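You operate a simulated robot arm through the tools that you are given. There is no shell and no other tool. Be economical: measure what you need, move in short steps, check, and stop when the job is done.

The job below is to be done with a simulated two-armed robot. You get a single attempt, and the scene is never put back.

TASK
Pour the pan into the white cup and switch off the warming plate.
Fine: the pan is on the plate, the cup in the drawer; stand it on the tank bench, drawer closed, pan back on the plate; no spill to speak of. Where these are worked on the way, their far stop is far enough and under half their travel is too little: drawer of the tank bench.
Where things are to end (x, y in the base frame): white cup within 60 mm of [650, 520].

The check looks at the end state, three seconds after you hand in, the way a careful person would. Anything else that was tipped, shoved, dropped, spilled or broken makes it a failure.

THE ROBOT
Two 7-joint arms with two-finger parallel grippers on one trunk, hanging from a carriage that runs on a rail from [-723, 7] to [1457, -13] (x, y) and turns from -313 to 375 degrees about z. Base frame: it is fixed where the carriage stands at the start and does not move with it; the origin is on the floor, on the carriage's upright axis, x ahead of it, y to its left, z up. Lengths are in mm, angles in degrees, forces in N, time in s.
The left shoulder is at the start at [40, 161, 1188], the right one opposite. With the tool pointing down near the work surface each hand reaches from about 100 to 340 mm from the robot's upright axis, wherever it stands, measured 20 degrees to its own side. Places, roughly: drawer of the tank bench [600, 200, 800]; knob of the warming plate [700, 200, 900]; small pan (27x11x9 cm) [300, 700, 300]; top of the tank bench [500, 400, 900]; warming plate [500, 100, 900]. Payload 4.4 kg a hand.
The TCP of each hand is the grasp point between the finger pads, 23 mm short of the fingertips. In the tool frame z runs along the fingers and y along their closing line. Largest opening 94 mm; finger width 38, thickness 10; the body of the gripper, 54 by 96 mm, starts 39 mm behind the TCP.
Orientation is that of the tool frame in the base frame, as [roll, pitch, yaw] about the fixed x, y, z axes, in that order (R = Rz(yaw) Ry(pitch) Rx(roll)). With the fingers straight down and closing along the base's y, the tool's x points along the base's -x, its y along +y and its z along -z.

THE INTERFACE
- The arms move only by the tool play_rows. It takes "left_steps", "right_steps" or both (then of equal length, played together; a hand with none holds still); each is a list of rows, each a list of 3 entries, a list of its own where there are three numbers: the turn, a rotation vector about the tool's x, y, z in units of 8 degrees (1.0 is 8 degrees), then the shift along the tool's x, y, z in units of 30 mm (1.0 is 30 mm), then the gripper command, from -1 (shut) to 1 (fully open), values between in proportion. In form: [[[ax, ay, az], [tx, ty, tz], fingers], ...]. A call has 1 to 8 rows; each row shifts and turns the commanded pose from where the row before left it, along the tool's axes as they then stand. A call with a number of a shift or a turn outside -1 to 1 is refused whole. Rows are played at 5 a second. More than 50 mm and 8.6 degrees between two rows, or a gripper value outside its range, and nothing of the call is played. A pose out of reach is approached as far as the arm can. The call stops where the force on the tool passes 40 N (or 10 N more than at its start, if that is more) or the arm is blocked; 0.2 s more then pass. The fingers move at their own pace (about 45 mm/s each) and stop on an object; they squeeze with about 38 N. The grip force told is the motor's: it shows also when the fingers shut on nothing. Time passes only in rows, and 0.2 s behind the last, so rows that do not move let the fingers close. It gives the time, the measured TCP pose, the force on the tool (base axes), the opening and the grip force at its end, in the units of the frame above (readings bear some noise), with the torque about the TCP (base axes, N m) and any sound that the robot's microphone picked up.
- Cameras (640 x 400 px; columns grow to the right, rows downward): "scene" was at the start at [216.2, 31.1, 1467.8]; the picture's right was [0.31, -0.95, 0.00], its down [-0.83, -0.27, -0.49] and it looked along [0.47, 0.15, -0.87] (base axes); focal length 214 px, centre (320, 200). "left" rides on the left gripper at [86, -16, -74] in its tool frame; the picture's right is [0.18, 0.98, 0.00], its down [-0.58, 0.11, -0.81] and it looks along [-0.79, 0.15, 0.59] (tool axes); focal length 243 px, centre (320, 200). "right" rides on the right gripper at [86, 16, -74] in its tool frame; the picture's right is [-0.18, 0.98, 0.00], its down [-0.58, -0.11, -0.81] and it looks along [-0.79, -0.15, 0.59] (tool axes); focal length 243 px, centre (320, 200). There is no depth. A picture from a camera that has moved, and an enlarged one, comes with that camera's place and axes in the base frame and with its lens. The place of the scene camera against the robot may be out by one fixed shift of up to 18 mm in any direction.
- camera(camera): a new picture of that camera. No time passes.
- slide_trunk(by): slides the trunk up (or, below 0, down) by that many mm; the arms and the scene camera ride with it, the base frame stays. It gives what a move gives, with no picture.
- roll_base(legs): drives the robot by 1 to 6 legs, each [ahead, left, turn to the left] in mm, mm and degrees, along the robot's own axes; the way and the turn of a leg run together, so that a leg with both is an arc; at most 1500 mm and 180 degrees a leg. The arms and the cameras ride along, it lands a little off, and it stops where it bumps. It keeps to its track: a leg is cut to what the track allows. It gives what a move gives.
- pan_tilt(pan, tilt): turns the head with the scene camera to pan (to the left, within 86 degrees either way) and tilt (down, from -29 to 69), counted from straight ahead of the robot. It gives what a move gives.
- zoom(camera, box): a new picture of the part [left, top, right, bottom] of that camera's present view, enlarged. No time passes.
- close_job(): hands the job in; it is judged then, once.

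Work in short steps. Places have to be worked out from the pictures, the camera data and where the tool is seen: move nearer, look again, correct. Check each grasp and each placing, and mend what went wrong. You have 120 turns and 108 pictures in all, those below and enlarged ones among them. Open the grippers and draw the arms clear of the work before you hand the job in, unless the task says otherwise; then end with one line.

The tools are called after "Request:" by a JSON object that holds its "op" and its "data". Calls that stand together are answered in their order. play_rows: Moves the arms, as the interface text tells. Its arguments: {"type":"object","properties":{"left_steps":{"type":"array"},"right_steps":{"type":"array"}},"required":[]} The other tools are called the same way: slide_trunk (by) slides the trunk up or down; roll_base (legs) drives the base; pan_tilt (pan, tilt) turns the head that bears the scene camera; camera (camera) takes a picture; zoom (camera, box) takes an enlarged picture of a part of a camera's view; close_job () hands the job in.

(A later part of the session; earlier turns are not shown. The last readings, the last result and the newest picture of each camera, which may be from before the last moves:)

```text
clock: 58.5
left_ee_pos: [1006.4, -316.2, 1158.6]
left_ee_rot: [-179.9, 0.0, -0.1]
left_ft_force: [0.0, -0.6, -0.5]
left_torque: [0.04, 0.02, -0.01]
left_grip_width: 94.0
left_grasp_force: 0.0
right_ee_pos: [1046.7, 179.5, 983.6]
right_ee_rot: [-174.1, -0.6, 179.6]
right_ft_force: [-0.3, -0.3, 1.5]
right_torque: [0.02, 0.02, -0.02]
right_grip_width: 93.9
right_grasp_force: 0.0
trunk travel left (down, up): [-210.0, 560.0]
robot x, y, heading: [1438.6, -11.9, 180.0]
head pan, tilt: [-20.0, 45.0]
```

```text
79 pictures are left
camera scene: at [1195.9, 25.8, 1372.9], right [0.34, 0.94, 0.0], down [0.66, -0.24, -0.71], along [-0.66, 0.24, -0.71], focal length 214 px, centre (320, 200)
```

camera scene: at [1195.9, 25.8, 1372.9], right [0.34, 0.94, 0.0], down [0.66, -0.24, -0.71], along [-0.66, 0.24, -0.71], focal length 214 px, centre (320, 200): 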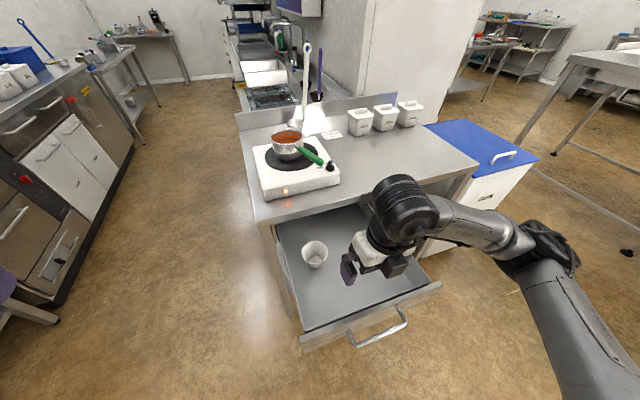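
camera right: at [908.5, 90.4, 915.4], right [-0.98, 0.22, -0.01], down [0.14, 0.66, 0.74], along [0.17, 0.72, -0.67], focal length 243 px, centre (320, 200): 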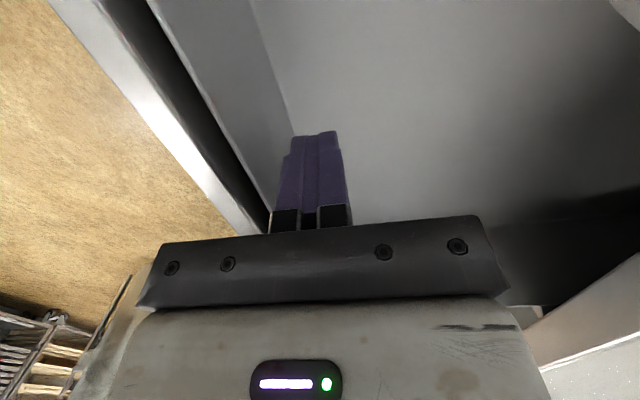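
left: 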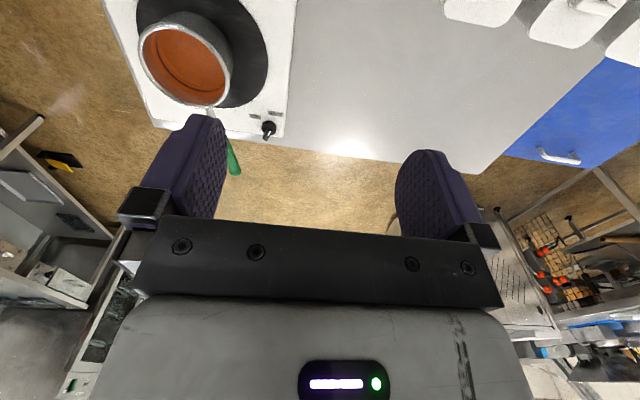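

The roll works: the camera is now on the -x side. Straighten and tilt the fingers forward 45°.

Request:
{"op": "play_rows", "data": {"right_steps": [[[-0.75, 0, 0], [0, 0, 0], 1], [[0, 1, 0], [0, 0, 0], 1], [[0, 1, 0], [0, 0, 0], 1], [[0, 1, 0], [0, 0, 0], 1], [[0, 1, 0], [0, 0, 0], 1], [[0, 1, 0], [0, 0, 0], 1], [[0, 0.6, 0], [0, 0, 0], 1]]}}

Request:
{"op": "camera", "data": {"camera": "right"}}

```text
clock: 60.1
left_ee_pos: [1005.1, -316.4, 1159.3]
left_ee_rot: [-179.9, 0.0, 0.1]
left_ft_force: [0.6, -0.2, -0.6]
left_torque: [0.0, 0.01, -0.01]
left_grip_width: 94.2
left_grasp_force: 0.2
right_ee_pos: [1008.9, 171.3, 988.8]
right_ee_rot: [179.9, -45.3, 179.9]
right_ft_force: [0.1, 0.4, 0.8]
right_torque: [0.02, -0.01, -0.01]
right_grip_width: 94.0
right_grasp_force: 0.1
right hand out of reach, approached as far as the arm can: row 5, 6, 7
trunk travel left (down, up): [-210.0, 560.0]
robot x, y, heading: [1439.1, -11.7, 180.3]
head pan, tilt: [-20.0, 45.0]
```

```text
78 pictures are left
camera right: at [1001.2, 187.7, 1102.5], right [0.13, 0.98, -0.13], down [0.98, -0.11, 0.15], along [0.14, -0.15, -0.98], focal length 243 px, centre (320, 200)
```

right: 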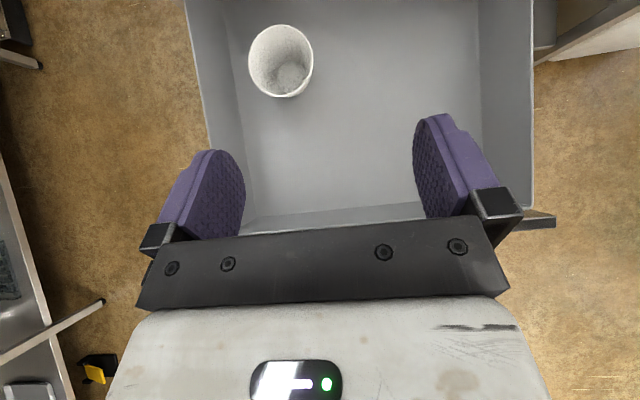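

Clear view: cup rim centre at about (887,123,835), diameter ~70. Go to a pre-grasp back along the finger axis.

Request:
{"op": "play_rows", "data": {"right_steps": [[[0, 0, 0], [-0.26, -0.32, 0.87], 1], [[0, 0, 0], [-0.26, -0.32, 0.87], 1], [[0, 0, 0], [-0.26, -0.32, 0.87], 1], [[0, 0, 0], [-0.26, -0.32, 0.87], 1], [[0, 0, 0], [-0.26, -0.32, 0.87], 1]]}}

Request:
{"op": "camera", "data": {"camera": "right"}}

```text
clock: 61.3
left_ee_pos: [1006.1, -318.4, 1159.8]
left_ee_rot: [180.0, 0.0, -0.1]
left_ft_force: [0.4, 0.4, -0.5]
left_torque: [-0.01, 0.03, -0.01]
left_grip_width: 94.0
left_grasp_force: 0.0
right_ee_pos: [944.3, 123.7, 868.7]
right_ee_rot: [179.7, -45.4, 179.9]
right_ft_force: [0.2, -0.2, -0.1]
right_torque: [0.0, -0.02, 0.0]
right_grip_width: 94.1
right_grasp_force: 0.0
trunk travel left (down, up): [-210.0, 560.0]
robot x, y, heading: [1437.4, -9.9, 180.0]
head pan, tilt: [-20.0, 45.0]
```

```text
77 pictures are left
camera right: at [935.7, 140.3, 982.0], right [0.13, 0.98, -0.13], down [0.98, -0.11, 0.15], along [0.14, -0.15, -0.98], focal length 243 px, centre (320, 200)
```

right: 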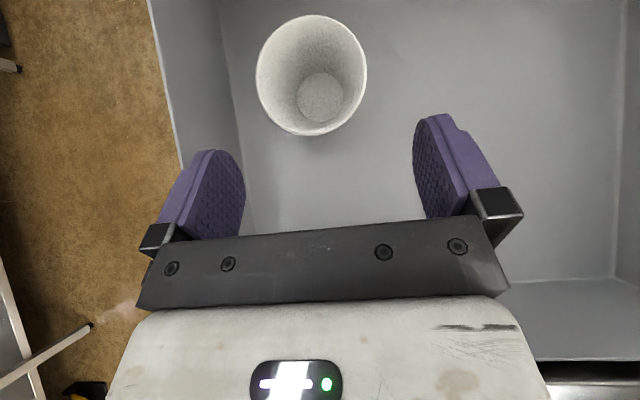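

Refined: rim centre about (876,120,813), diameter 73, height ~63. Advance 94 mm and close.

Request:
{"op": "play_rows", "data": {"right_steps": [[[0, 0, 0], [-0.09, -0.05, 0.8], 1], [[0, 0, 0], [-0.09, -0.05, 0.8], 1], [[0, 0, 0], [-0.09, -0.05, 0.8], 1], [[0, 0, 0], [0, 0, 0.7], 1]]}}

Request:
{"op": "camera", "data": {"camera": "right"}}

```text
clock: 62.5
left_ee_pos: [1004.6, -316.5, 1158.4]
left_ee_rot: [-179.8, 0.2, 0.2]
left_ft_force: [0.4, 0.2, 0.0]
left_torque: [0.0, 0.04, 0.0]
left_grip_width: 93.8
left_grasp_force: 0.0
right_ee_pos: [866.1, 117.6, 830.4]
right_ee_rot: [-178.5, -49.0, 179.0]
right_ft_force: [0.3, 0.2, -0.5]
right_torque: [0.02, 0.01, -0.01]
right_grip_width: 94.0
right_grasp_force: 0.1
trunk travel left (down, up): [-210.0, 560.0]
robot x, y, heading: [1436.3, -13.7, -179.8]
head pan, tilt: [-20.0, 45.0]
stopped in row 4 (right hand): the arm was blocked; the commanded pose is now the measured one
```

```text
76 pictures are left
camera right: at [865.3, 136.7, 944.2], right [0.12, 0.98, -0.16], down [0.99, -0.11, 0.09], along [0.07, -0.16, -0.98], focal length 243 px, centre (320, 200)
```

right: 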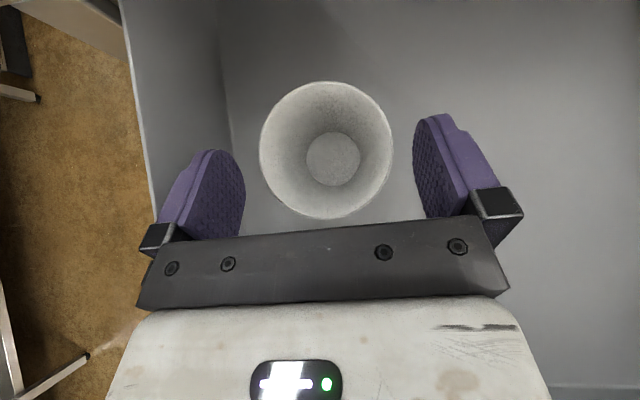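

Blocked short of the target with no tool force. Check whether an arm link touches the drawer.

Request:
{"op": "camera", "data": {"camera": "scene"}}

Request:
{"op": "camera", "data": {"camera": "left"}}

```text
75 pictures are left
camera scene: at [1193.5, 26.2, 1372.5], right [0.34, 0.94, 0.0], down [0.66, -0.24, -0.71], along [-0.67, 0.24, -0.71], focal length 214 px, centre (320, 200)
```

scene: 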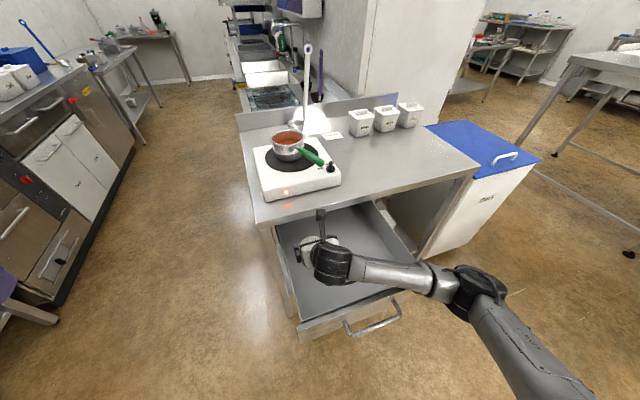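

```text
74 pictures are left
camera left: at [1090.3, -300.8, 1233.5], right [0.19, -0.98, 0.0], down [-0.58, -0.11, 0.81], along [-0.79, -0.15, -0.59], focal length 243 px, centre (320, 200)
```

left: 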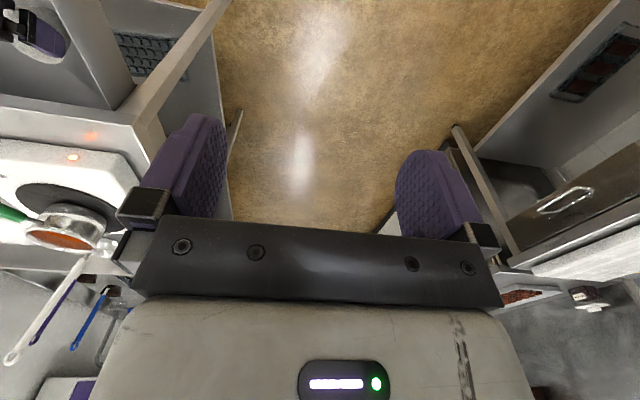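

The forearm probably touches the drawer's edge. I'll raise the trunk 150 (hand goes straight up), drive forward 120 and come down more steeply.

Request:
{"op": "slide_trunk", "data": {"by": 150}}

Request:
{"op": "play_rows", "data": {"right_steps": [[[0, 0, 0], [0, 0, -0.9], 1], [[0, 0, 0], [0, 0, -0.9], 1], [[0, 0, 0], [0, 0, -0.9], 1], [[0, 0, 0], [0, 0, -0.9], 1]]}}

Request:
{"op": "roll_base", "data": {"legs": [[120, 0, 0]]}}

Request:
{"op": "camera", "data": {"camera": "right"}}

```text
clock: 64.2
left_ee_pos: [1005.9, -317.6, 1309.6]
left_ee_rot: [-180.0, 0.1, 0.1]
left_ft_force: [0.5, 0.0, -0.4]
left_torque: [-0.03, -0.02, -0.04]
left_grip_width: 94.3
left_grasp_force: 0.0
right_ee_pos: [873.4, 119.0, 966.5]
right_ee_rot: [-179.3, -47.5, 179.2]
right_ft_force: [-0.2, 0.1, 0.0]
right_torque: [0.02, 0.02, 0.02]
right_grip_width: 94.1
right_grasp_force: 0.0
trunk travel left (down, up): [-360.0, 410.0]
robot x, y, heading: [1436.7, -12.5, -179.7]
head pan, tilt: [-20.0, 45.0]
```

```text
clock: 65.2
left_ee_pos: [1005.7, -317.5, 1309.2]
left_ee_rot: [-180.0, 0.0, 0.1]
left_ft_force: [-0.3, 0.0, 1.5]
left_torque: [-0.02, 0.04, -0.06]
left_grip_width: 93.8
left_grasp_force: 0.0
right_ee_pos: [955.0, 119.8, 1043.1]
right_ee_rot: [-179.3, -47.5, 179.3]
right_ft_force: [0.5, 0.0, -0.3]
right_torque: [-0.02, -0.02, 0.02]
right_grip_width: 93.9
right_grasp_force: 0.1
trunk travel left (down, up): [-360.0, 410.0]
robot x, y, heading: [1437.6, -14.2, -179.9]
head pan, tilt: [-20.0, 45.0]
```

```text
clock: 66.5
left_ee_pos: [886.0, -315.9, 1309.3]
left_ee_rot: [180.0, 0.1, -0.1]
left_ft_force: [-0.8, -0.5, 0.1]
left_torque: [0.01, -0.03, 0.02]
left_grip_width: 94.0
left_grasp_force: 0.1
right_ee_pos: [833.0, 121.8, 1041.2]
right_ee_rot: [-179.2, -47.6, 179.2]
right_ft_force: [-0.5, 0.6, -0.2]
right_torque: [-0.01, -0.05, 0.01]
right_grip_width: 93.9
right_grasp_force: 0.0
trunk travel left (down, up): [-360.0, 410.0]
robot x, y, heading: [1321.9, -12.1, 180.0]
head pan, tilt: [-20.0, 45.0]
```

```text
73 pictures are left
camera right: at [830.0, 138.5, 1155.7], right [0.13, 0.98, -0.15], down [0.99, -0.11, 0.12], along [0.1, -0.16, -0.98], focal length 243 px, centre (320, 200)
```

right: 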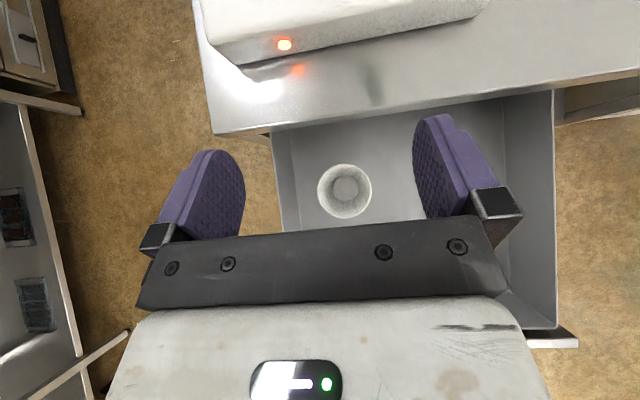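

Cup is now about (853,120,812) (the drawer slid in a little). Go to pre-grasp.

Request:
{"op": "play_rows", "data": {"right_steps": [[[0, 0, 0], [-0.94, 0, 0.33], 1], [[0, 0, 0], [-0.94, 0, 0.33], 1], [[0, 0, 0], [-0.94, 0, 0.33], 1], [[0, 0, 0], [-0.94, 0, 0.33], 1], [[0, 0, 0], [-0.94, 0, 0.33], 1], [[0, 0, 0], [-0.94, 0, 0.33], 1], [[0, 0, 0], [-0.94, 0, 0.33], 1]]}}

Request:
{"op": "camera", "data": {"camera": "right"}}

Request:
{"op": "camera", "data": {"camera": "scene"}}

```text
clock: 68.1
left_ee_pos: [886.7, -316.3, 1309.3]
left_ee_rot: [179.9, 0.0, 0.0]
left_ft_force: [0.2, 0.1, -0.5]
left_torque: [0.04, 0.0, 0.0]
left_grip_width: 94.0
left_grasp_force: 0.1
right_ee_pos: [911.6, 95.2, 863.4]
right_ee_rot: [-179.5, -47.3, 179.2]
right_ft_force: [0.0, -0.2, -0.3]
right_torque: [0.01, 0.07, -0.03]
right_grip_width: 94.1
right_grasp_force: 0.1
right hand out of reach, approached as far as the arm can: row 6, 7
trunk travel left (down, up): [-360.0, 410.0]
robot x, y, heading: [1318.2, -12.8, 180.1]
head pan, tilt: [-20.0, 45.0]
```

```text
72 pictures are left
camera right: at [907.5, 111.4, 977.1], right [0.13, 0.98, -0.14], down [0.99, -0.12, 0.12], along [0.1, -0.16, -0.98], focal length 243 px, centre (320, 200)
```

right: 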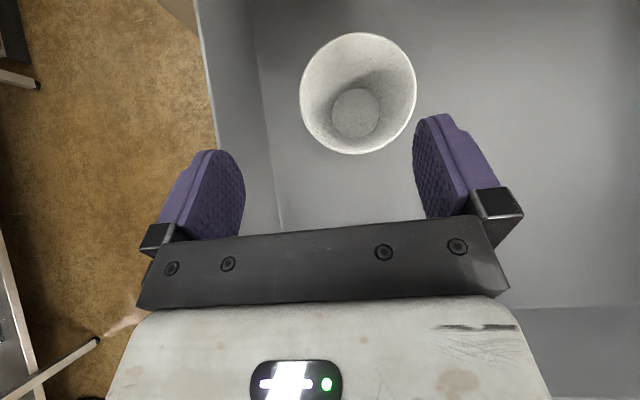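

```text
71 pictures are left
camera scene: at [1076.8, 26.4, 1522.9], right [0.34, 0.94, 0.0], down [0.66, -0.24, -0.71], along [-0.66, 0.24, -0.71], focal length 214 px, centre (320, 200)
```

scene: 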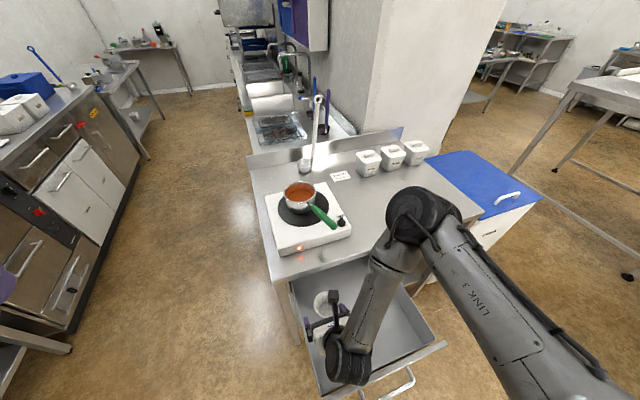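

The forearm now folds back over the hand. I'll go for an intermediate stance: retract, base back 60, trunk down 40.

Request:
{"op": "play_rows", "data": {"right_steps": [[[0, 0, 0], [0.5, 0.4, -0.7], 1], [[0, 0, 0], [0.5, 0.4, -0.7], 1], [[0, 0, 0], [0, 0, -0.6], 1]]}}

Request:
{"op": "roll_base", "data": {"legs": [[-60, 0, 0]]}}

Request:
{"op": "slide_trunk", "data": {"by": -50}}

Request:
{"op": "camera", "data": {"camera": "right"}}

```text
clock: 68.9
left_ee_pos: [885.9, -315.9, 1308.6]
left_ee_rot: [-180.0, -0.1, 0.0]
left_ft_force: [0.5, 0.0, 0.3]
left_torque: [0.0, 0.0, 0.05]
left_grip_width: 94.0
left_grasp_force: 0.1
right_ee_pos: [935.8, 122.1, 928.6]
right_ee_rot: [-179.2, -47.5, 179.2]
right_ft_force: [0.0, -0.8, 0.5]
right_torque: [-0.01, -0.01, 0.02]
right_grip_width: 93.8
right_grasp_force: 0.0
trunk travel left (down, up): [-360.0, 410.0]
robot x, y, heading: [1319.6, -13.8, 180.0]
head pan, tilt: [-20.0, 45.0]
```

```text
clock: 69.8
left_ee_pos: [946.4, -316.4, 1308.3]
left_ee_rot: [-180.0, 0.0, 0.0]
left_ft_force: [-0.3, -0.4, -0.5]
left_torque: [0.0, 0.04, 0.0]
left_grip_width: 94.1
left_grasp_force: 0.1
right_ee_pos: [994.5, 120.5, 927.7]
right_ee_rot: [-179.3, -47.4, 179.2]
right_ft_force: [0.3, 0.3, -0.4]
right_torque: [-0.04, 0.03, 0.01]
right_grip_width: 94.1
right_grasp_force: 0.0
trunk travel left (down, up): [-360.0, 410.0]
robot x, y, heading: [1377.8, -11.6, 179.9]
head pan, tilt: [-20.0, 45.0]
```

```text
clock: 70.7
left_ee_pos: [945.2, -317.1, 1259.7]
left_ee_rot: [-179.9, 0.0, 0.0]
left_ft_force: [0.0, -0.7, -0.8]
left_torque: [0.03, 0.01, -0.01]
left_grip_width: 94.0
left_grasp_force: 0.0
right_ee_pos: [994.3, 120.6, 878.1]
right_ee_rot: [-179.3, -47.6, 179.1]
right_ft_force: [-0.6, 0.5, 0.0]
right_torque: [0.0, -0.01, 0.0]
right_grip_width: 93.9
right_grasp_force: 0.1
trunk travel left (down, up): [-310.0, 460.0]
robot x, y, heading: [1380.7, -12.3, 180.2]
head pan, tilt: [-20.0, 45.0]
```

```text
70 pictures are left
camera right: at [990.3, 137.7, 991.0], right [0.13, 0.98, -0.15], down [0.99, -0.11, 0.12], along [0.1, -0.16, -0.98], focal length 243 px, centre (320, 200)
```

right: 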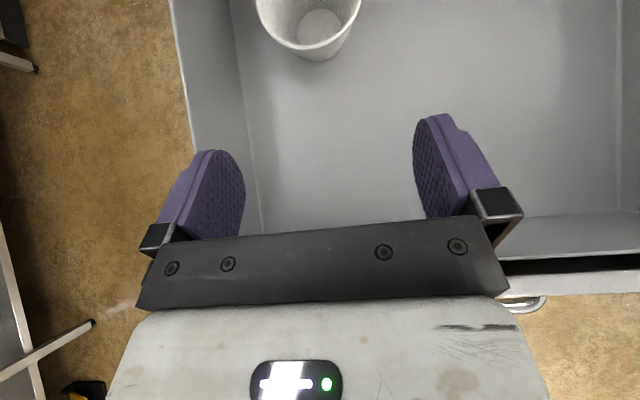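

Cup is about (860,118,814). Advance in along the tilted axis.

Request:
{"op": "play_rows", "data": {"right_steps": [[[0, 0, 0], [0.45, -0.05, 0.4], 1], [[0, 0, 0], [0.45, -0.05, 0.76], 1], [[0, 0, 0], [0, 0, 0.76], 1], [[0, 0, 0], [0, 0, 0.76], 1], [[0, 0, 0], [0, 0, 0.76], 1], [[0, 0, 0], [0, 0, 0.76], 1], [[0, 0, 0], [0, 0, 0.76], 1]]}}

Request:
{"op": "camera", "data": {"camera": "right"}}

```text
clock: 72.3
left_ee_pos: [944.1, -316.6, 1259.0]
left_ee_rot: [-179.9, -0.1, 0.2]
left_ft_force: [0.0, 0.7, 0.2]
left_torque: [0.04, 0.02, 0.01]
left_grip_width: 93.9
left_grasp_force: 0.0
right_ee_pos: [865.5, 116.9, 798.1]
right_ee_rot: [-179.4, -47.3, 179.2]
right_ft_force: [-0.4, 0.2, 0.2]
right_torque: [0.04, -0.03, -0.02]
right_grip_width: 94.1
right_grasp_force: 0.1
trunk travel left (down, up): [-310.0, 460.0]
robot x, y, heading: [1383.1, -9.9, 179.8]
head pan, tilt: [-20.0, 45.0]
```

```text
69 pictures are left
camera right: at [860.3, 133.2, 912.2], right [0.13, 0.98, -0.14], down [0.99, -0.11, 0.12], along [0.1, -0.16, -0.98], focal length 243 px, centre (320, 200)
```

right: 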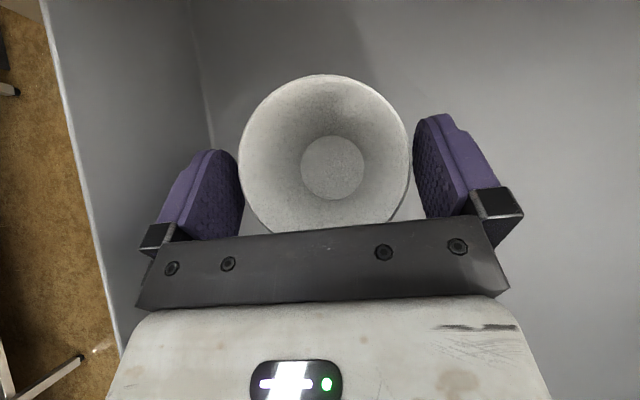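

The cup is nicely between the fingers. Nudge in 10 mm and close moderately.

Request:
{"op": "play_rows", "data": {"right_steps": [[[0, 0, 0], [0.1, 0.06, 0.36], 1], [[0, 0, 0], [0, 0, 0], 0.2], [[0, 0, 0], [0, 0, 0], 0.2], [[0, 0, 0], [0, 0, 0], 0.2], [[0, 0, 0], [0, 0, 0], 0.2]]}}

Request:
{"op": "camera", "data": {"camera": "right"}}

```text
clock: 73.5
left_ee_pos: [945.8, -317.2, 1258.7]
left_ee_rot: [-180.0, 0.0, 0.0]
left_ft_force: [-0.2, -0.2, -0.4]
left_torque: [-0.01, 0.0, 0.0]
left_grip_width: 93.9
left_grasp_force: 0.1
right_ee_pos: [855.1, 118.1, 792.6]
right_ee_rot: [-179.5, -47.2, 179.2]
right_ft_force: [-0.8, -1.3, 2.0]
right_torque: [-0.02, 0.04, -0.01]
right_grip_width: 78.1
right_grasp_force: 38.2
trunk travel left (down, up): [-310.0, 460.0]
robot x, y, heading: [1380.8, -12.9, 180.0]
head pan, tilt: [-20.0, 45.0]
```

```text
68 pictures are left
camera right: at [850.9, 135.4, 907.1], right [0.13, 0.98, -0.14], down [0.99, -0.12, 0.12], along [0.1, -0.15, -0.98], focal length 243 px, centre (320, 200)
```

right: 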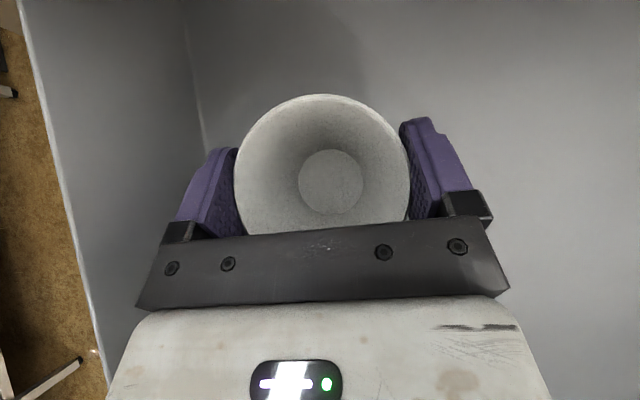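

Gripped at 78 mm. Lift straight up with the trunk and check.

Request:
{"op": "slide_trunk", "data": {"by": 200}}

Request:
{"op": "camera", "data": {"camera": "right"}}

Request:
{"op": "camera", "data": {"camera": "scene"}}

```text
clock: 75.7
left_ee_pos: [944.3, -317.5, 1458.3]
left_ee_rot: [180.0, 0.0, 0.0]
left_ft_force: [-0.1, -1.2, -0.1]
left_torque: [-0.02, -0.03, 0.01]
left_grip_width: 93.9
left_grasp_force: 0.1
right_ee_pos: [855.5, 119.0, 993.3]
right_ee_rot: [-179.5, -47.2, 179.3]
right_ft_force: [-0.1, 0.7, -0.6]
right_torque: [-0.01, 0.02, 0.0]
right_grip_width: 78.1
right_grasp_force: 37.8
trunk travel left (down, up): [-510.0, 260.0]
robot x, y, heading: [1375.6, -9.2, 179.7]
head pan, tilt: [-20.0, 45.0]
```

```text
67 pictures are left
camera right: at [851.3, 135.5, 1106.8], right [0.13, 0.98, -0.14], down [0.99, -0.12, 0.12], along [0.1, -0.15, -0.98], focal length 243 px, centre (320, 200)
```

right: 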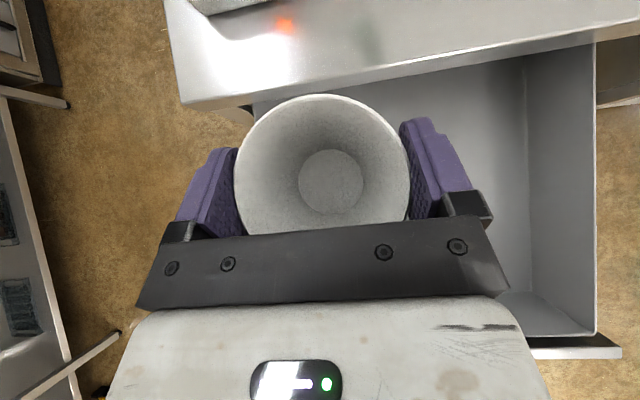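

```text
66 pictures are left
camera scene: at [1135.4, 26.3, 1672.8], right [0.34, 0.94, 0.0], down [0.66, -0.24, -0.71], along [-0.66, 0.24, -0.71], focal length 214 px, centre (320, 200)
```

scene: 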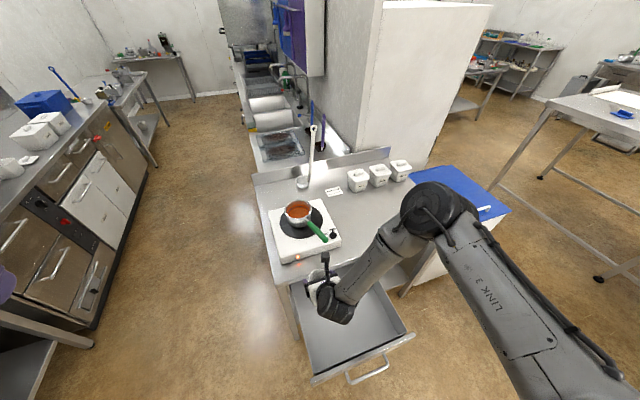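

Cup is held (bottom ~45 mm below TCP). Raise 100 more and shift toward +y, away from the pan.

Request:
{"op": "slide_trunk", "data": {"by": 80}}

Request:
{"op": "play_rows", "data": {"right_steps": [[[0, 0, 0], [0, 0.9, 0], 0.2], [[0, 0, 0], [0, 0.9, 0], 0.2], [[0, 0, 0], [0, 0.9, 0], 0.2], [[0, 0, 0], [0, 0.9, 0], 0.2], [[0, 0, 0], [0, 0.9, 0], 0.2], [[0, 0, 0], [0, 0.9, 0], 0.2], [[0, 0, 0], [0, 0.9, 0], 0.2], [[0, 0, 0], [0, 0.9, 0], 0.2]]}}

```text
clock: 76.9
left_ee_pos: [945.0, -317.9, 1539.0]
left_ee_rot: [-180.0, -0.1, 0.0]
left_ft_force: [-0.9, 0.1, 0.9]
left_torque: [-0.03, 0.01, 0.0]
left_grip_width: 93.8
left_grasp_force: 0.1
right_ee_pos: [857.2, 117.9, 1073.2]
right_ee_rot: [-179.6, -47.2, 179.3]
right_ft_force: [0.0, -0.5, 0.0]
right_torque: [0.01, -0.02, 0.0]
right_grip_width: 77.7
right_grasp_force: 38.4
trunk travel left (down, up): [-590.0, 180.0]
robot x, y, heading: [1380.6, -12.7, 180.1]
head pan, tilt: [-20.0, 45.0]
```

```text
clock: 78.7
left_ee_pos: [944.6, -316.2, 1538.7]
left_ee_rot: [-180.0, 0.1, 0.0]
left_ft_force: [0.1, -0.7, -0.2]
left_torque: [0.03, -0.01, 0.01]
left_grip_width: 93.9
left_grasp_force: 0.1
right_ee_pos: [836.1, 159.1, 1097.4]
right_ee_rot: [180.0, -46.7, 179.3]
right_ft_force: [-0.1, -0.5, 0.3]
right_torque: [-0.02, -0.01, 0.01]
right_grip_width: 78.2
right_grasp_force: 38.6
right hand out of reach, approached as far as the arm can: row 1, 2, 3, 4, 5, 6, 7, 8
trunk travel left (down, up): [-590.0, 180.0]
robot x, y, heading: [1377.4, -9.6, 180.0]
head pan, tilt: [-20.0, 45.0]
```

The arm is stretched too far down. Raise the hand relative to the trunk, then lower the trunk.

Request:
{"op": "play_rows", "data": {"right_steps": [[[0, 0, 0], [0.73, 0, -0.68], 0.2], [[0, 0, 0], [0.73, 0, -0.68], 0.2], [[0, 0, 0], [0.73, 0, -0.68], 0.2], [[0, 0, 0], [0.73, 0, -0.68], 0.2], [[0, 0, 0], [0.73, 0, -0.68], 0.2], [[0, 0, 0], [0.73, 0, -0.68], 0.2], [[0, 0, 0], [0.73, 0, -0.68], 0.2]]}}

Request:
{"op": "slide_trunk", "data": {"by": -200}}

Request:
{"op": "play_rows", "data": {"right_steps": [[[0, 0, 0], [0, 0.9, 0], 0.2], [[0, 0, 0], [0, 0.9, 0], 0.2], [[0, 0, 0], [0, 0.9, 0], 0.2], [[0, 0, 0], [0, 0.9, 0], 0.2], [[0, 0, 0], [0, 0.9, 0], 0.2], [[0, 0, 0], [0, 0.9, 0], 0.2], [[0, 0, 0], [0, 0.9, 0], 0.2], [[0, 0, 0], [0, 0.9, 0], 0.2]]}}

```text
clock: 80.3
left_ee_pos: [944.2, -316.0, 1538.2]
left_ee_rot: [-180.0, 0.0, 0.0]
left_ft_force: [-0.2, -0.5, -0.4]
left_torque: [0.0, -0.01, 0.01]
left_grip_width: 94.2
left_grasp_force: 0.1
right_ee_pos: [836.9, 160.2, 1309.2]
right_ee_rot: [-179.6, -47.2, 179.3]
right_ft_force: [-0.2, -0.5, 0.1]
right_torque: [-0.03, 0.02, -0.02]
right_grip_width: 78.1
right_grasp_force: 38.4
trunk travel left (down, up): [-590.0, 180.0]
robot x, y, heading: [1377.7, -12.2, 180.2]
head pan, tilt: [-20.0, 45.0]
```

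```text
clock: 82.5
left_ee_pos: [944.7, -317.3, 1340.2]
left_ee_rot: [180.0, 0.0, 0.0]
left_ft_force: [0.1, -0.2, -0.2]
left_torque: [-0.01, -0.01, 0.0]
left_grip_width: 94.3
left_grasp_force: 0.1
right_ee_pos: [836.0, 159.2, 1110.0]
right_ee_rot: [-179.5, -47.2, 179.2]
right_ft_force: [0.1, -0.3, 0.3]
right_torque: [-0.03, 0.0, 0.05]
right_grip_width: 77.9
right_grasp_force: 38.0
trunk travel left (down, up): [-390.0, 380.0]
robot x, y, heading: [1380.7, -13.1, 179.7]
head pan, tilt: [-20.0, 45.0]
```

```text
clock: 84.2
left_ee_pos: [945.8, -317.1, 1339.3]
left_ee_rot: [-179.9, 0.0, 0.0]
left_ft_force: [0.6, 0.6, -0.3]
left_torque: [0.03, -0.02, 0.0]
left_grip_width: 94.0
left_grasp_force: 0.0
right_ee_pos: [839.4, 376.9, 1110.7]
right_ee_rot: [-179.6, -47.3, 179.3]
right_ft_force: [0.9, 0.2, -0.4]
right_torque: [0.01, -0.01, 0.0]
right_grip_width: 78.3
right_grasp_force: 37.6
trunk travel left (down, up): [-390.0, 380.0]
robot x, y, heading: [1378.8, -9.8, 180.1]
head pan, tilt: [-20.0, 45.0]
```

Good. Shift a further ~90 in y and drive forward 170.

Request:
{"op": "play_rows", "data": {"right_steps": [[[0, 0, 0], [0, 0.9, 0], 0.2], [[0, 0, 0], [0, 0.9, 0], 0.2], [[0, 0, 0], [0, 0.9, 0], 0.2], [[0, 0, 0], [0, 0.9, 0], 0.2]]}}

Request:
{"op": "roll_base", "data": {"legs": [[180, 0, 0]]}}

Request:
{"op": "camera", "data": {"camera": "scene"}}

Request:
{"op": "camera", "data": {"camera": "right"}}

```text
clock: 85.2
left_ee_pos: [944.6, -317.0, 1339.0]
left_ee_rot: [180.0, -0.1, 0.1]
left_ft_force: [0.1, -0.3, -0.1]
left_torque: [-0.04, -0.01, 0.0]
left_grip_width: 94.0
left_grasp_force: 0.0
right_ee_pos: [840.4, 483.4, 1106.7]
right_ee_rot: [-179.5, -47.2, 179.2]
right_ft_force: [0.7, -0.2, 1.0]
right_torque: [0.0, 0.0, 0.0]
right_grip_width: 78.0
right_grasp_force: 38.7
trunk travel left (down, up): [-390.0, 380.0]
robot x, y, heading: [1378.5, -16.5, 180.1]
head pan, tilt: [-20.0, 45.0]
```

```text
clock: 86.8
left_ee_pos: [762.8, -315.8, 1338.8]
left_ee_rot: [179.9, 0.1, 0.0]
left_ft_force: [0.3, 0.1, 0.2]
left_torque: [0.01, 0.01, 0.01]
left_grip_width: 94.1
left_grasp_force: 0.0
right_ee_pos: [659.1, 484.6, 1106.6]
right_ee_rot: [-179.5, -47.2, 179.3]
right_ft_force: [0.8, 0.5, -0.2]
right_torque: [0.04, -0.02, 0.01]
right_grip_width: 78.2
right_grasp_force: 37.4
trunk travel left (down, up): [-390.0, 380.0]
robot x, y, heading: [1199.3, -14.4, 180.0]
head pan, tilt: [-20.0, 45.0]
```

```text
65 pictures are left
camera scene: at [953.7, 28.0, 1553.1], right [0.34, 0.94, 0.0], down [0.66, -0.24, -0.71], along [-0.66, 0.24, -0.71], focal length 214 px, centre (320, 200)
```

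scene: 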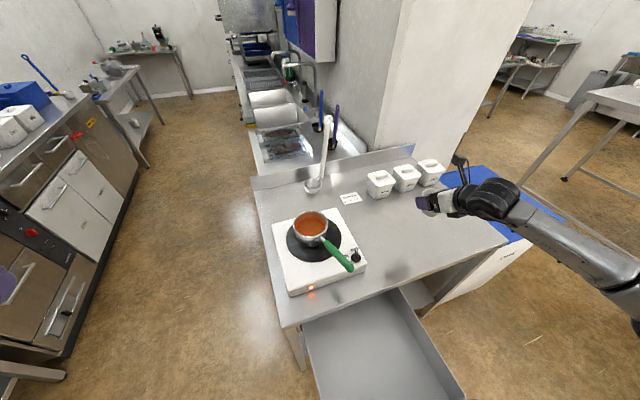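

```text
64 pictures are left
camera right: at [653.6, 501.1, 1221.1], right [0.13, 0.98, -0.14], down [0.99, -0.12, 0.12], along [0.1, -0.15, -0.98], focal length 243 px, centre (320, 200)
```

right: 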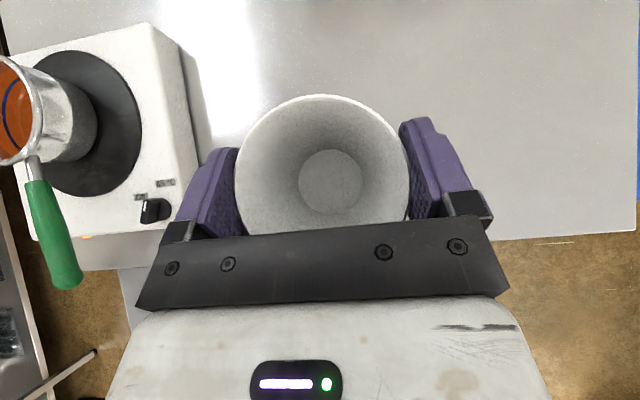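

The view is clear: the spot under the cup is free. Lower the cup by arm to about 30 mm above the bench.

Request:
{"op": "play_rows", "data": {"right_steps": [[[0, 0, 0], [-0.73, 0, 0.68], 0.2], [[0, 0, 0], [-0.73, 0, 0.68], 0.2], [[0, 0, 0], [-0.73, 0, 0.68], 0.2], [[0, 0, 0], [-0.73, 0, 0.68], 0.2], [[0, 0, 0], [-0.73, 0, 0.68], 0.2]]}}

Request:
{"op": "camera", "data": {"camera": "scene"}}

```text
clock: 88.0
left_ee_pos: [762.6, -314.7, 1339.2]
left_ee_rot: [-180.0, 0.0, 0.0]
left_ft_force: [-0.6, -0.8, 0.0]
left_torque: [0.0, -0.01, -0.02]
left_grip_width: 94.2
left_grasp_force: 0.1
right_ee_pos: [658.4, 484.3, 956.2]
right_ee_rot: [-179.7, -47.2, 179.3]
right_ft_force: [-0.3, -0.1, -0.5]
right_torque: [0.03, 0.01, 0.03]
right_grip_width: 78.2
right_grasp_force: 37.7
trunk travel left (down, up): [-390.0, 380.0]
robot x, y, heading: [1198.6, -11.5, 179.7]
head pan, tilt: [-20.0, 45.0]
```

```text
63 pictures are left
camera scene: at [954.4, 27.7, 1552.9], right [0.34, 0.94, 0.0], down [0.66, -0.24, -0.71], along [-0.66, 0.24, -0.71], focal length 214 px, centre (320, 200)
```

scene: 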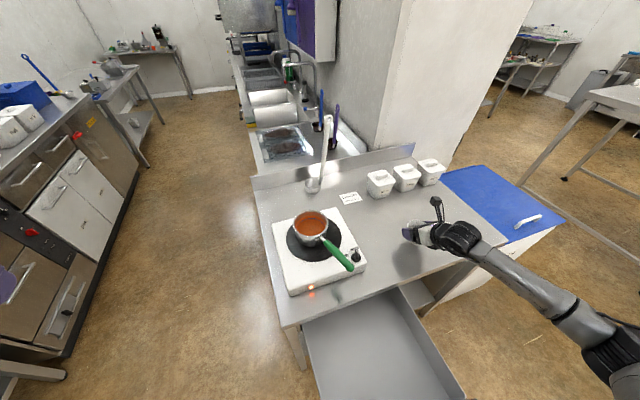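

Lower gently in small steps, watching the force.

Request:
{"op": "play_rows", "data": {"right_steps": [[[0, 0, 0], [-0.2, 0.2, 0.18], 0.2], [[0, 0, 0], [-0.2, 0.2, 0.18], 0.2], [[0, 0, 0], [-0.1, 0, 0.09], 0.2]]}}

Request:
{"op": "play_rows", "data": {"right_steps": [[[0, 0, 0], [-0.07, 0, 0.07], 0.2], [[0, 0, 0], [0, 0, 0], 0.2]]}}

Request:
{"op": "camera", "data": {"camera": "right"}}

Request:
{"op": "zoom", "data": {"camera": "scene", "box": [360, 180, 500, 280]}}

```text
clock: 88.8
left_ee_pos: [762.9, -315.0, 1339.1]
left_ee_rot: [180.0, 0.1, 0.0]
left_ft_force: [-0.8, 0.2, 0.1]
left_torque: [0.01, 0.04, -0.01]
left_grip_width: 93.9
left_grasp_force: 0.1
right_ee_pos: [658.5, 496.2, 936.6]
right_ee_rot: [-179.4, -47.2, 179.2]
right_ft_force: [0.0, 0.5, -0.9]
right_torque: [0.03, 0.0, 0.01]
right_grip_width: 78.1
right_grasp_force: 37.9
trunk travel left (down, up): [-390.0, 380.0]
robot x, y, heading: [1198.7, -15.9, 180.0]
head pan, tilt: [-20.0, 45.0]
```

```text
clock: 89.4
left_ee_pos: [763.2, -316.2, 1339.2]
left_ee_rot: [-180.0, 0.0, -0.1]
left_ft_force: [-0.4, -0.2, 0.0]
left_torque: [0.02, -0.02, 0.01]
left_grip_width: 94.0
left_grasp_force: 0.0
right_ee_pos: [658.7, 496.1, 934.0]
right_ee_rot: [-179.4, -47.3, 179.2]
right_ft_force: [-0.1, -0.3, 0.0]
right_torque: [0.0, -0.02, 0.02]
right_grip_width: 78.2
right_grasp_force: 38.0
trunk travel left (down, up): [-390.0, 380.0]
robot x, y, heading: [1197.7, -9.2, 179.9]
head pan, tilt: [-20.0, 45.0]
```

```text
62 pictures are left
camera right: at [654.3, 512.3, 1047.7], right [0.13, 0.98, -0.14], down [0.99, -0.12, 0.12], along [0.1, -0.15, -0.98], focal length 243 px, centre (320, 200)
```

right: 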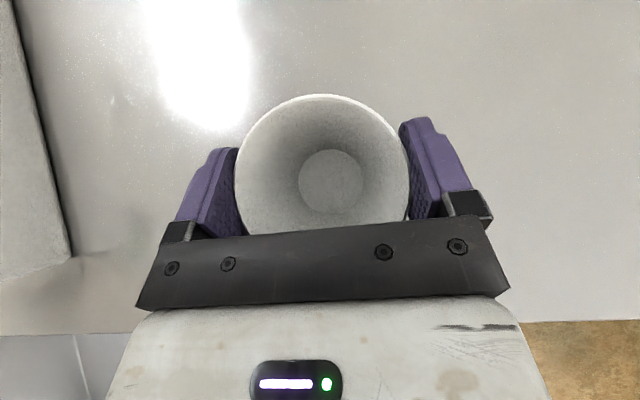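

```text
4.00 times, centred on (430, 230) of scene
camera zoom: at [954.1, 28.1, 1552.9], right [0.34, 0.94, 0.0], down [0.66, -0.24, -0.71], along [-0.66, 0.24, -0.71], focal length 858 px, centre (-120, 80)
```

zoom: 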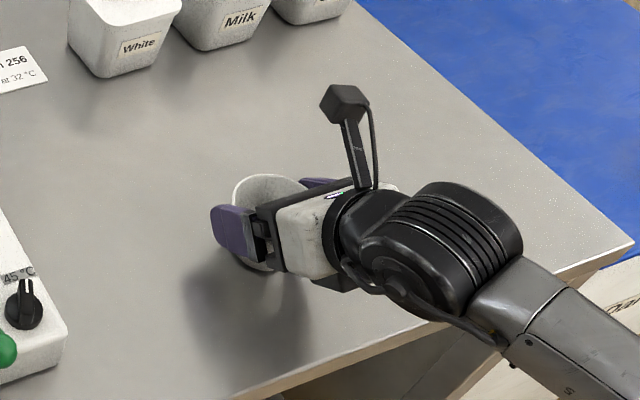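

No contact yet. Continue in 3 mm steps.

Request:
{"op": "play_rows", "data": {"right_steps": [[[0, 0, 0], [-0.07, 0, 0.07], 0.2], [[0, 0, 0], [-0.07, 0, 0.07], 0.2], [[0, 0, 0], [-0.04, 0, 0.03], 0.2]]}}

Request:
{"op": "play_rows", "data": {"right_steps": [[[0, 0, 0], [-0.05, 0, 0.05], 0.2], [[0, 0, 0], [-0.03, 0, 0.03], 0.2]]}}

```text
clock: 90.2
left_ee_pos: [763.4, -314.7, 1339.4]
left_ee_rot: [-179.9, 0.1, -0.1]
left_ft_force: [0.6, 1.1, -0.4]
left_torque: [-0.02, 0.0, -0.01]
left_grip_width: 94.0
left_grasp_force: 0.1
right_ee_pos: [657.6, 496.9, 931.0]
right_ee_rot: [-179.5, -47.6, 179.3]
right_ft_force: [5.8, -4.1, 26.6]
right_torque: [-0.08, -0.38, -0.04]
right_grip_width: 78.1
right_grasp_force: 37.8
trunk travel left (down, up): [-390.0, 380.0]
robot x, y, heading: [1199.6, -10.6, 180.1]
head pan, tilt: [-20.0, 45.0]
```

```text
clock: 90.8
left_ee_pos: [761.7, -313.9, 1339.8]
left_ee_rot: [-179.8, 0.1, 0.0]
left_ft_force: [-0.5, 0.3, 0.6]
left_torque: [0.03, -0.02, 0.01]
left_grip_width: 94.0
left_grasp_force: 0.0
right_ee_pos: [654.4, 496.9, 926.5]
right_ee_rot: [-179.8, -47.6, 179.3]
right_ft_force: [3.7, -5.9, 35.1]
right_torque: [-0.03, -0.16, 0.02]
right_grip_width: 78.2
right_grasp_force: 37.8
trunk travel left (down, up): [-390.0, 380.0]
robot x, y, heading: [1200.3, -13.0, 180.0]
head pan, tilt: [-20.0, 45.0]
```

The cup is in contact with the bench. Open, then back off along the fingers.

Request:
{"op": "play_rows", "data": {"right_steps": [[[0, 0, 0], [0.06, 0, -0.06], 0.2], [[0, 0, 0], [0, 0, 0], 1], [[0, 0, 0], [0, 0, 0], 1], [[0, 0, 0], [0, 0, -0.6], 1], [[0, 0, 0], [0, 0, -0.8], 1], [[0, 0, 0], [0, 0, -0.9], 1], [[0, 0, 0], [0, 0, -0.9], 1]]}}

Request:
{"op": "camera", "data": {"camera": "right"}}

Request:
{"op": "zoom", "data": {"camera": "scene", "box": [270, 170, 470, 300]}}

```text
clock: 92.4
left_ee_pos: [764.4, -314.9, 1339.4]
left_ee_rot: [-179.9, 0.0, 0.0]
left_ft_force: [-0.1, -0.2, -0.2]
left_torque: [-0.02, -0.04, 0.0]
left_grip_width: 94.2
left_grasp_force: 0.1
right_ee_pos: [729.6, 495.6, 989.7]
right_ee_rot: [-179.5, -47.2, 179.2]
right_ft_force: [0.8, 0.0, -0.4]
right_torque: [0.01, -0.05, 0.02]
right_grip_width: 94.2
right_grasp_force: 0.0
trunk travel left (down, up): [-390.0, 380.0]
robot x, y, heading: [1196.6, -8.5, 180.0]
head pan, tilt: [-20.0, 45.0]
```

```text
60 pictures are left
camera right: at [724.6, 511.9, 1103.2], right [0.13, 0.98, -0.14], down [0.99, -0.12, 0.12], along [0.1, -0.15, -0.98], focal length 243 px, centre (320, 200)
```

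right: 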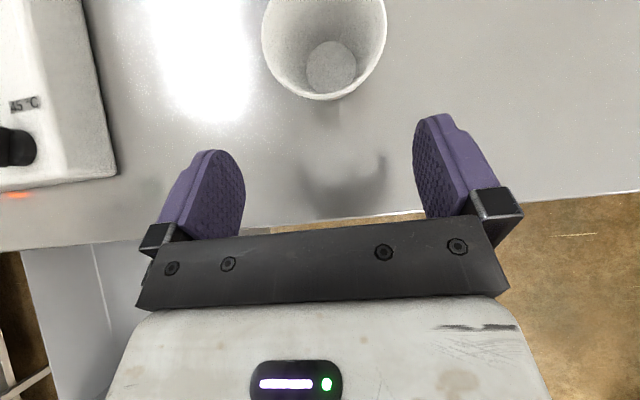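

```text
3.08 times, centred on (370, 235) of scene
camera zoom: at [954.5, 28.0, 1552.8], right [0.34, 0.94, 0.0], down [0.66, -0.24, -0.71], along [-0.66, 0.24, -0.71], focal length 660 px, centre (166, 92)
```

zoom: 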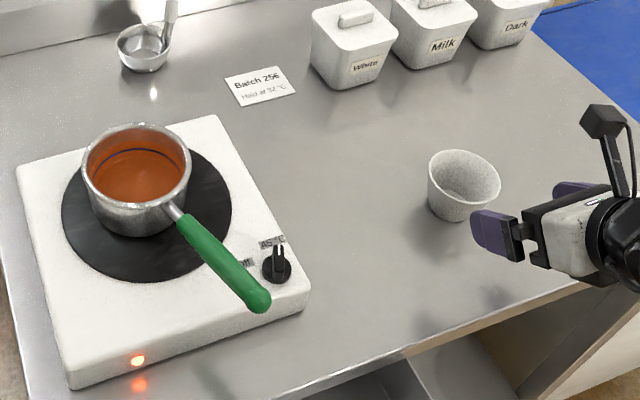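

The cup stands at about (640,503). Before taking the pan I'll rehearse the pouring motion in free air: raise, then rotate the tilted hand about the -x axis (pan's top toward +y).

Request:
{"op": "play_rows", "data": {"right_steps": [[[0, 0, 0], [0.73, 0, -0.68], 1], [[0, 0, 0], [0.73, 0, -0.68], 1], [[0, 0, 0], [0.73, 0, -0.68], 1], [[0.68, 0, 0.73], [0, 0, 0], 0], [[0.68, 0, 0.73], [0, 0, 0], 0], [[0.68, 0, 0.73], [0, 0, 0], 0], [[0.68, 0, 0.73], [0, 0, 0], 0], [[0.68, 0, 0.73], [0, 0, 0], 0]]}}

Request:
{"op": "play_rows", "data": {"right_steps": [[[0.68, 0, 0.73], [0, 0, 0], 0], [[0.68, 0, 0.73], [0, 0, 0], 0], [[0.68, 0, 0.73], [0, 0, 0], 0], [[0.68, 0, 0.73], [0, 0, 0], 0], [[0.68, 0, 0.73], [0, 0, 0], 0], [[0.68, 0, 0.73], [0, 0, 0], 0], [[0.68, 0, 0.73], [0, 0, 0], 0], [[0.68, 0, 0.73], [0, 0, 0], 0]]}}

```text
clock: 94.2
left_ee_pos: [765.0, -314.5, 1338.7]
left_ee_rot: [-180.0, 0.0, 0.1]
left_ft_force: [-0.3, -1.1, 0.1]
left_torque: [0.01, 0.04, -0.02]
left_grip_width: 93.9
left_grasp_force: 0.0
right_ee_pos: [729.3, 495.8, 1082.2]
right_ee_rot: [-128.7, -34.0, 144.6]
right_ft_force: [0.0, -0.5, -0.3]
right_torque: [0.0, 0.01, -0.01]
right_grip_width: 47.0
right_grasp_force: 0.1
trunk travel left (down, up): [-390.0, 380.0]
robot x, y, heading: [1196.0, -10.1, 180.0]
head pan, tilt: [-20.0, 45.0]
```

```text
clock: 96.0
left_ee_pos: [764.2, -315.1, 1339.0]
left_ee_rot: [180.0, 0.0, 0.0]
left_ft_force: [0.1, 0.6, -0.4]
left_torque: [0.01, 0.01, -0.01]
left_grip_width: 94.2
left_grasp_force: 0.1
right_ee_pos: [728.6, 496.6, 1080.2]
right_ee_rot: [-80.1, 10.1, 133.4]
right_ft_force: [0.6, 0.1, 0.1]
right_torque: [-0.02, -0.01, 0.02]
right_grip_width: 47.2
right_grasp_force: 0.1
trunk travel left (down, up): [-390.0, 380.0]
robot x, y, heading: [1199.1, -12.4, 179.9]
head pan, tilt: [-20.0, 45.0]
```

That reached 104° without trouble. Test a few more rows, then rotate back.

Request:
{"op": "play_rows", "data": {"right_steps": [[[0.68, 0, 0.73], [0, 0, 0], 0], [[0.68, 0, 0.73], [0, 0, 0], 0], [[0.68, 0, 0.73], [0, 0, 0], 0], [[0.68, 0, 0.73], [0, 0, 0], 0]]}}

Request:
{"op": "play_rows", "data": {"right_steps": [[[-0.68, 0, -0.73], [0, 0, 0], 0], [[-0.68, 0, -0.73], [0, 0, 0], 0], [[-0.68, 0, -0.73], [0, 0, 0], 0], [[-0.68, 0, -0.73], [0, 0, 0], 0], [[-0.68, 0, -0.73], [0, 0, 0], 0], [[-0.68, 0, -0.73], [0, 0, 0], 0], [[-0.68, 0, -0.73], [0, 0, 0], 0], [[-0.68, 0, -0.73], [0, 0, 0], 0]]}}

Request:
{"op": "play_rows", "data": {"right_steps": [[[-0.68, 0, -0.73], [0, 0, 0], 0], [[-0.68, 0, -0.73], [0, 0, 0], 0], [[-0.68, 0, -0.73], [0, 0, 0], 0], [[-0.68, 0, -0.73], [0, 0, 0], 0], [[-0.68, 0, -0.73], [0, 0, 0], 0], [[-0.68, 0, -0.73], [0, 0, 0], 0], [[-0.68, 0, -0.73], [0, 0, 0], 0], [[-0.68, 0, -0.73], [0, 0, 0], 0]]}}

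```text
clock: 97.0
left_ee_pos: [764.3, -316.0, 1339.0]
left_ee_rot: [-179.9, 0.0, 0.0]
left_ft_force: [-0.1, 1.0, 0.7]
left_torque: [0.01, 0.03, -0.01]
left_grip_width: 93.9
left_grasp_force: 0.1
right_ee_pos: [727.2, 494.4, 1080.7]
right_ee_rot: [-54.6, 31.7, 143.0]
right_ft_force: [0.8, -0.4, -1.2]
right_torque: [0.02, -0.02, -0.01]
right_grip_width: 47.1
right_grasp_force: 0.0
trunk travel left (down, up): [-390.0, 380.0]
robot x, y, heading: [1196.5, -8.1, 180.1]
head pan, tilt: [-20.0, 45.0]
```

```text
clock: 98.8
left_ee_pos: [763.9, -314.5, 1338.9]
left_ee_rot: [180.0, 0.0, 0.0]
left_ft_force: [-0.3, -0.2, -0.1]
left_torque: [-0.02, 0.01, -0.02]
left_grip_width: 94.0
left_grasp_force: 0.1
right_ee_pos: [729.5, 496.7, 1080.0]
right_ee_rot: [-102.3, -13.2, 134.1]
right_ft_force: [0.8, 0.1, -1.0]
right_torque: [0.03, 0.01, 0.01]
right_grip_width: 47.0
right_grasp_force: 0.0
trunk travel left (down, up): [-390.0, 380.0]
robot x, y, heading: [1195.7, -10.9, 180.0]
head pan, tilt: [-20.0, 45.0]
```

```text
clock: 100.6
left_ee_pos: [764.0, -315.1, 1338.7]
left_ee_rot: [-180.0, 0.0, -0.1]
left_ft_force: [0.1, -0.3, -1.2]
left_torque: [0.0, 0.01, 0.0]
left_grip_width: 93.8
left_grasp_force: 0.0
right_ee_pos: [730.2, 494.4, 1081.0]
right_ee_rot: [-168.0, -46.6, 170.9]
right_ft_force: [-0.3, 0.6, -0.3]
right_torque: [-0.03, 0.0, 0.01]
right_grip_width: 46.9
right_grasp_force: 0.1
trunk travel left (down, up): [-390.0, 380.0]
robot x, y, heading: [1196.2, -13.0, 180.0]
head pan, tilt: [-20.0, 45.0]
```

The pour motion works to 136°. Restore the orientation and move over toward the pan handle at y≈230 to look.

Request:
{"op": "play_rows", "data": {"right_steps": [[[-0.68, 0, -0.73], [0, 0, 0], 1], [[0, 0, 0], [0.2, -1, -0.2], 1], [[0, 0, 0], [0.2, -1, -0.2], 1], [[0, 0, 0], [0, -1, 0], 1], [[0, 0, 0], [0, -1, 0], 1], [[0, 0, 0], [0, -1, 0], 1], [[0, 0, 0], [0, -1, 0], 1], [[0, 0, 0], [0, -1, 0], 1]]}}

Request:
{"op": "play_rows", "data": {"right_steps": [[[0.73, 0, -0.68], [0, -0.8, -0.5], 1], [[0.22, 0, -0.2], [0, -0.8, -0.5], 1]]}}

Request:
{"op": "camera", "data": {"camera": "right"}}

Request:
{"op": "zoom", "data": {"camera": "scene", "box": [250, 180, 450, 320]}}

```text
clock: 102.4
left_ee_pos: [762.8, -315.6, 1339.6]
left_ee_rot: [-180.0, -0.1, -0.1]
left_ft_force: [-0.5, 0.2, 0.4]
left_torque: [-0.01, -0.02, 0.0]
left_grip_width: 93.8
left_grasp_force: 0.0
right_ee_pos: [729.0, 284.5, 1100.7]
right_ee_rot: [-179.6, -47.1, 179.2]
right_ft_force: [-0.2, 0.4, 0.8]
right_torque: [0.01, -0.02, 0.01]
right_grip_width: 94.2
right_grasp_force: 0.1
trunk travel left (down, up): [-390.0, 380.0]
robot x, y, heading: [1195.0, -9.9, 179.9]
head pan, tilt: [-20.0, 45.0]
```

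```text
clock: 103.0
left_ee_pos: [764.7, -315.5, 1338.8]
left_ee_rot: [179.9, 0.0, 0.0]
left_ft_force: [0.7, -0.4, -0.6]
left_torque: [0.01, 0.0, -0.01]
left_grip_width: 94.1
left_grasp_force: 0.1
right_ee_pos: [754.7, 239.3, 1120.9]
right_ee_rot: [-179.5, -47.1, -170.4]
right_ft_force: [-0.3, 0.4, 0.5]
right_torque: [0.0, -0.02, 0.01]
right_grip_width: 94.1
right_grasp_force: 0.1
trunk travel left (down, up): [-390.0, 380.0]
robot x, y, heading: [1200.9, -11.3, 179.9]
head pan, tilt: [-20.0, 45.0]
```

```text
58 pictures are left
camera right: at [746.6, 255.2, 1234.4], right [-0.05, 0.99, -0.14], down [0.99, 0.06, 0.12], along [0.13, -0.13, -0.98], focal length 243 px, centre (320, 200)
```

right: 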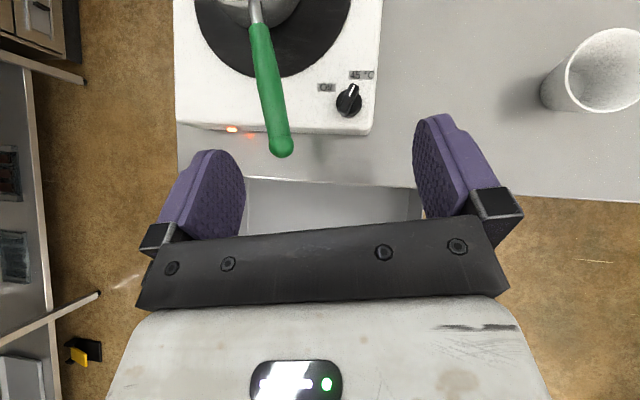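

```text
2.86 times, centred on (350, 250) of scene
camera zoom: at [954.1, 27.9, 1552.9], right [0.34, 0.94, 0.0], down [0.66, -0.24, -0.71], along [-0.66, 0.24, -0.71], focal length 613 px, centre (234, 57)
```

zoom: 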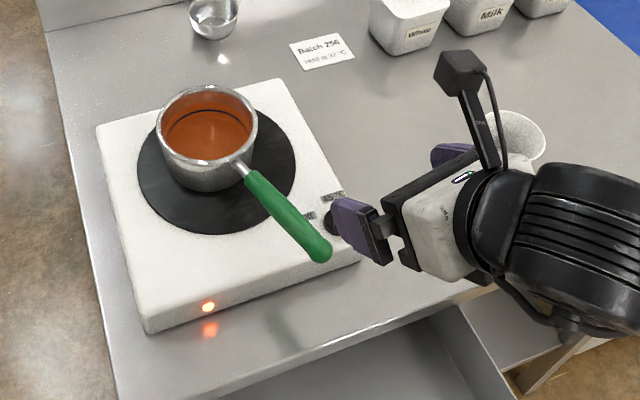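

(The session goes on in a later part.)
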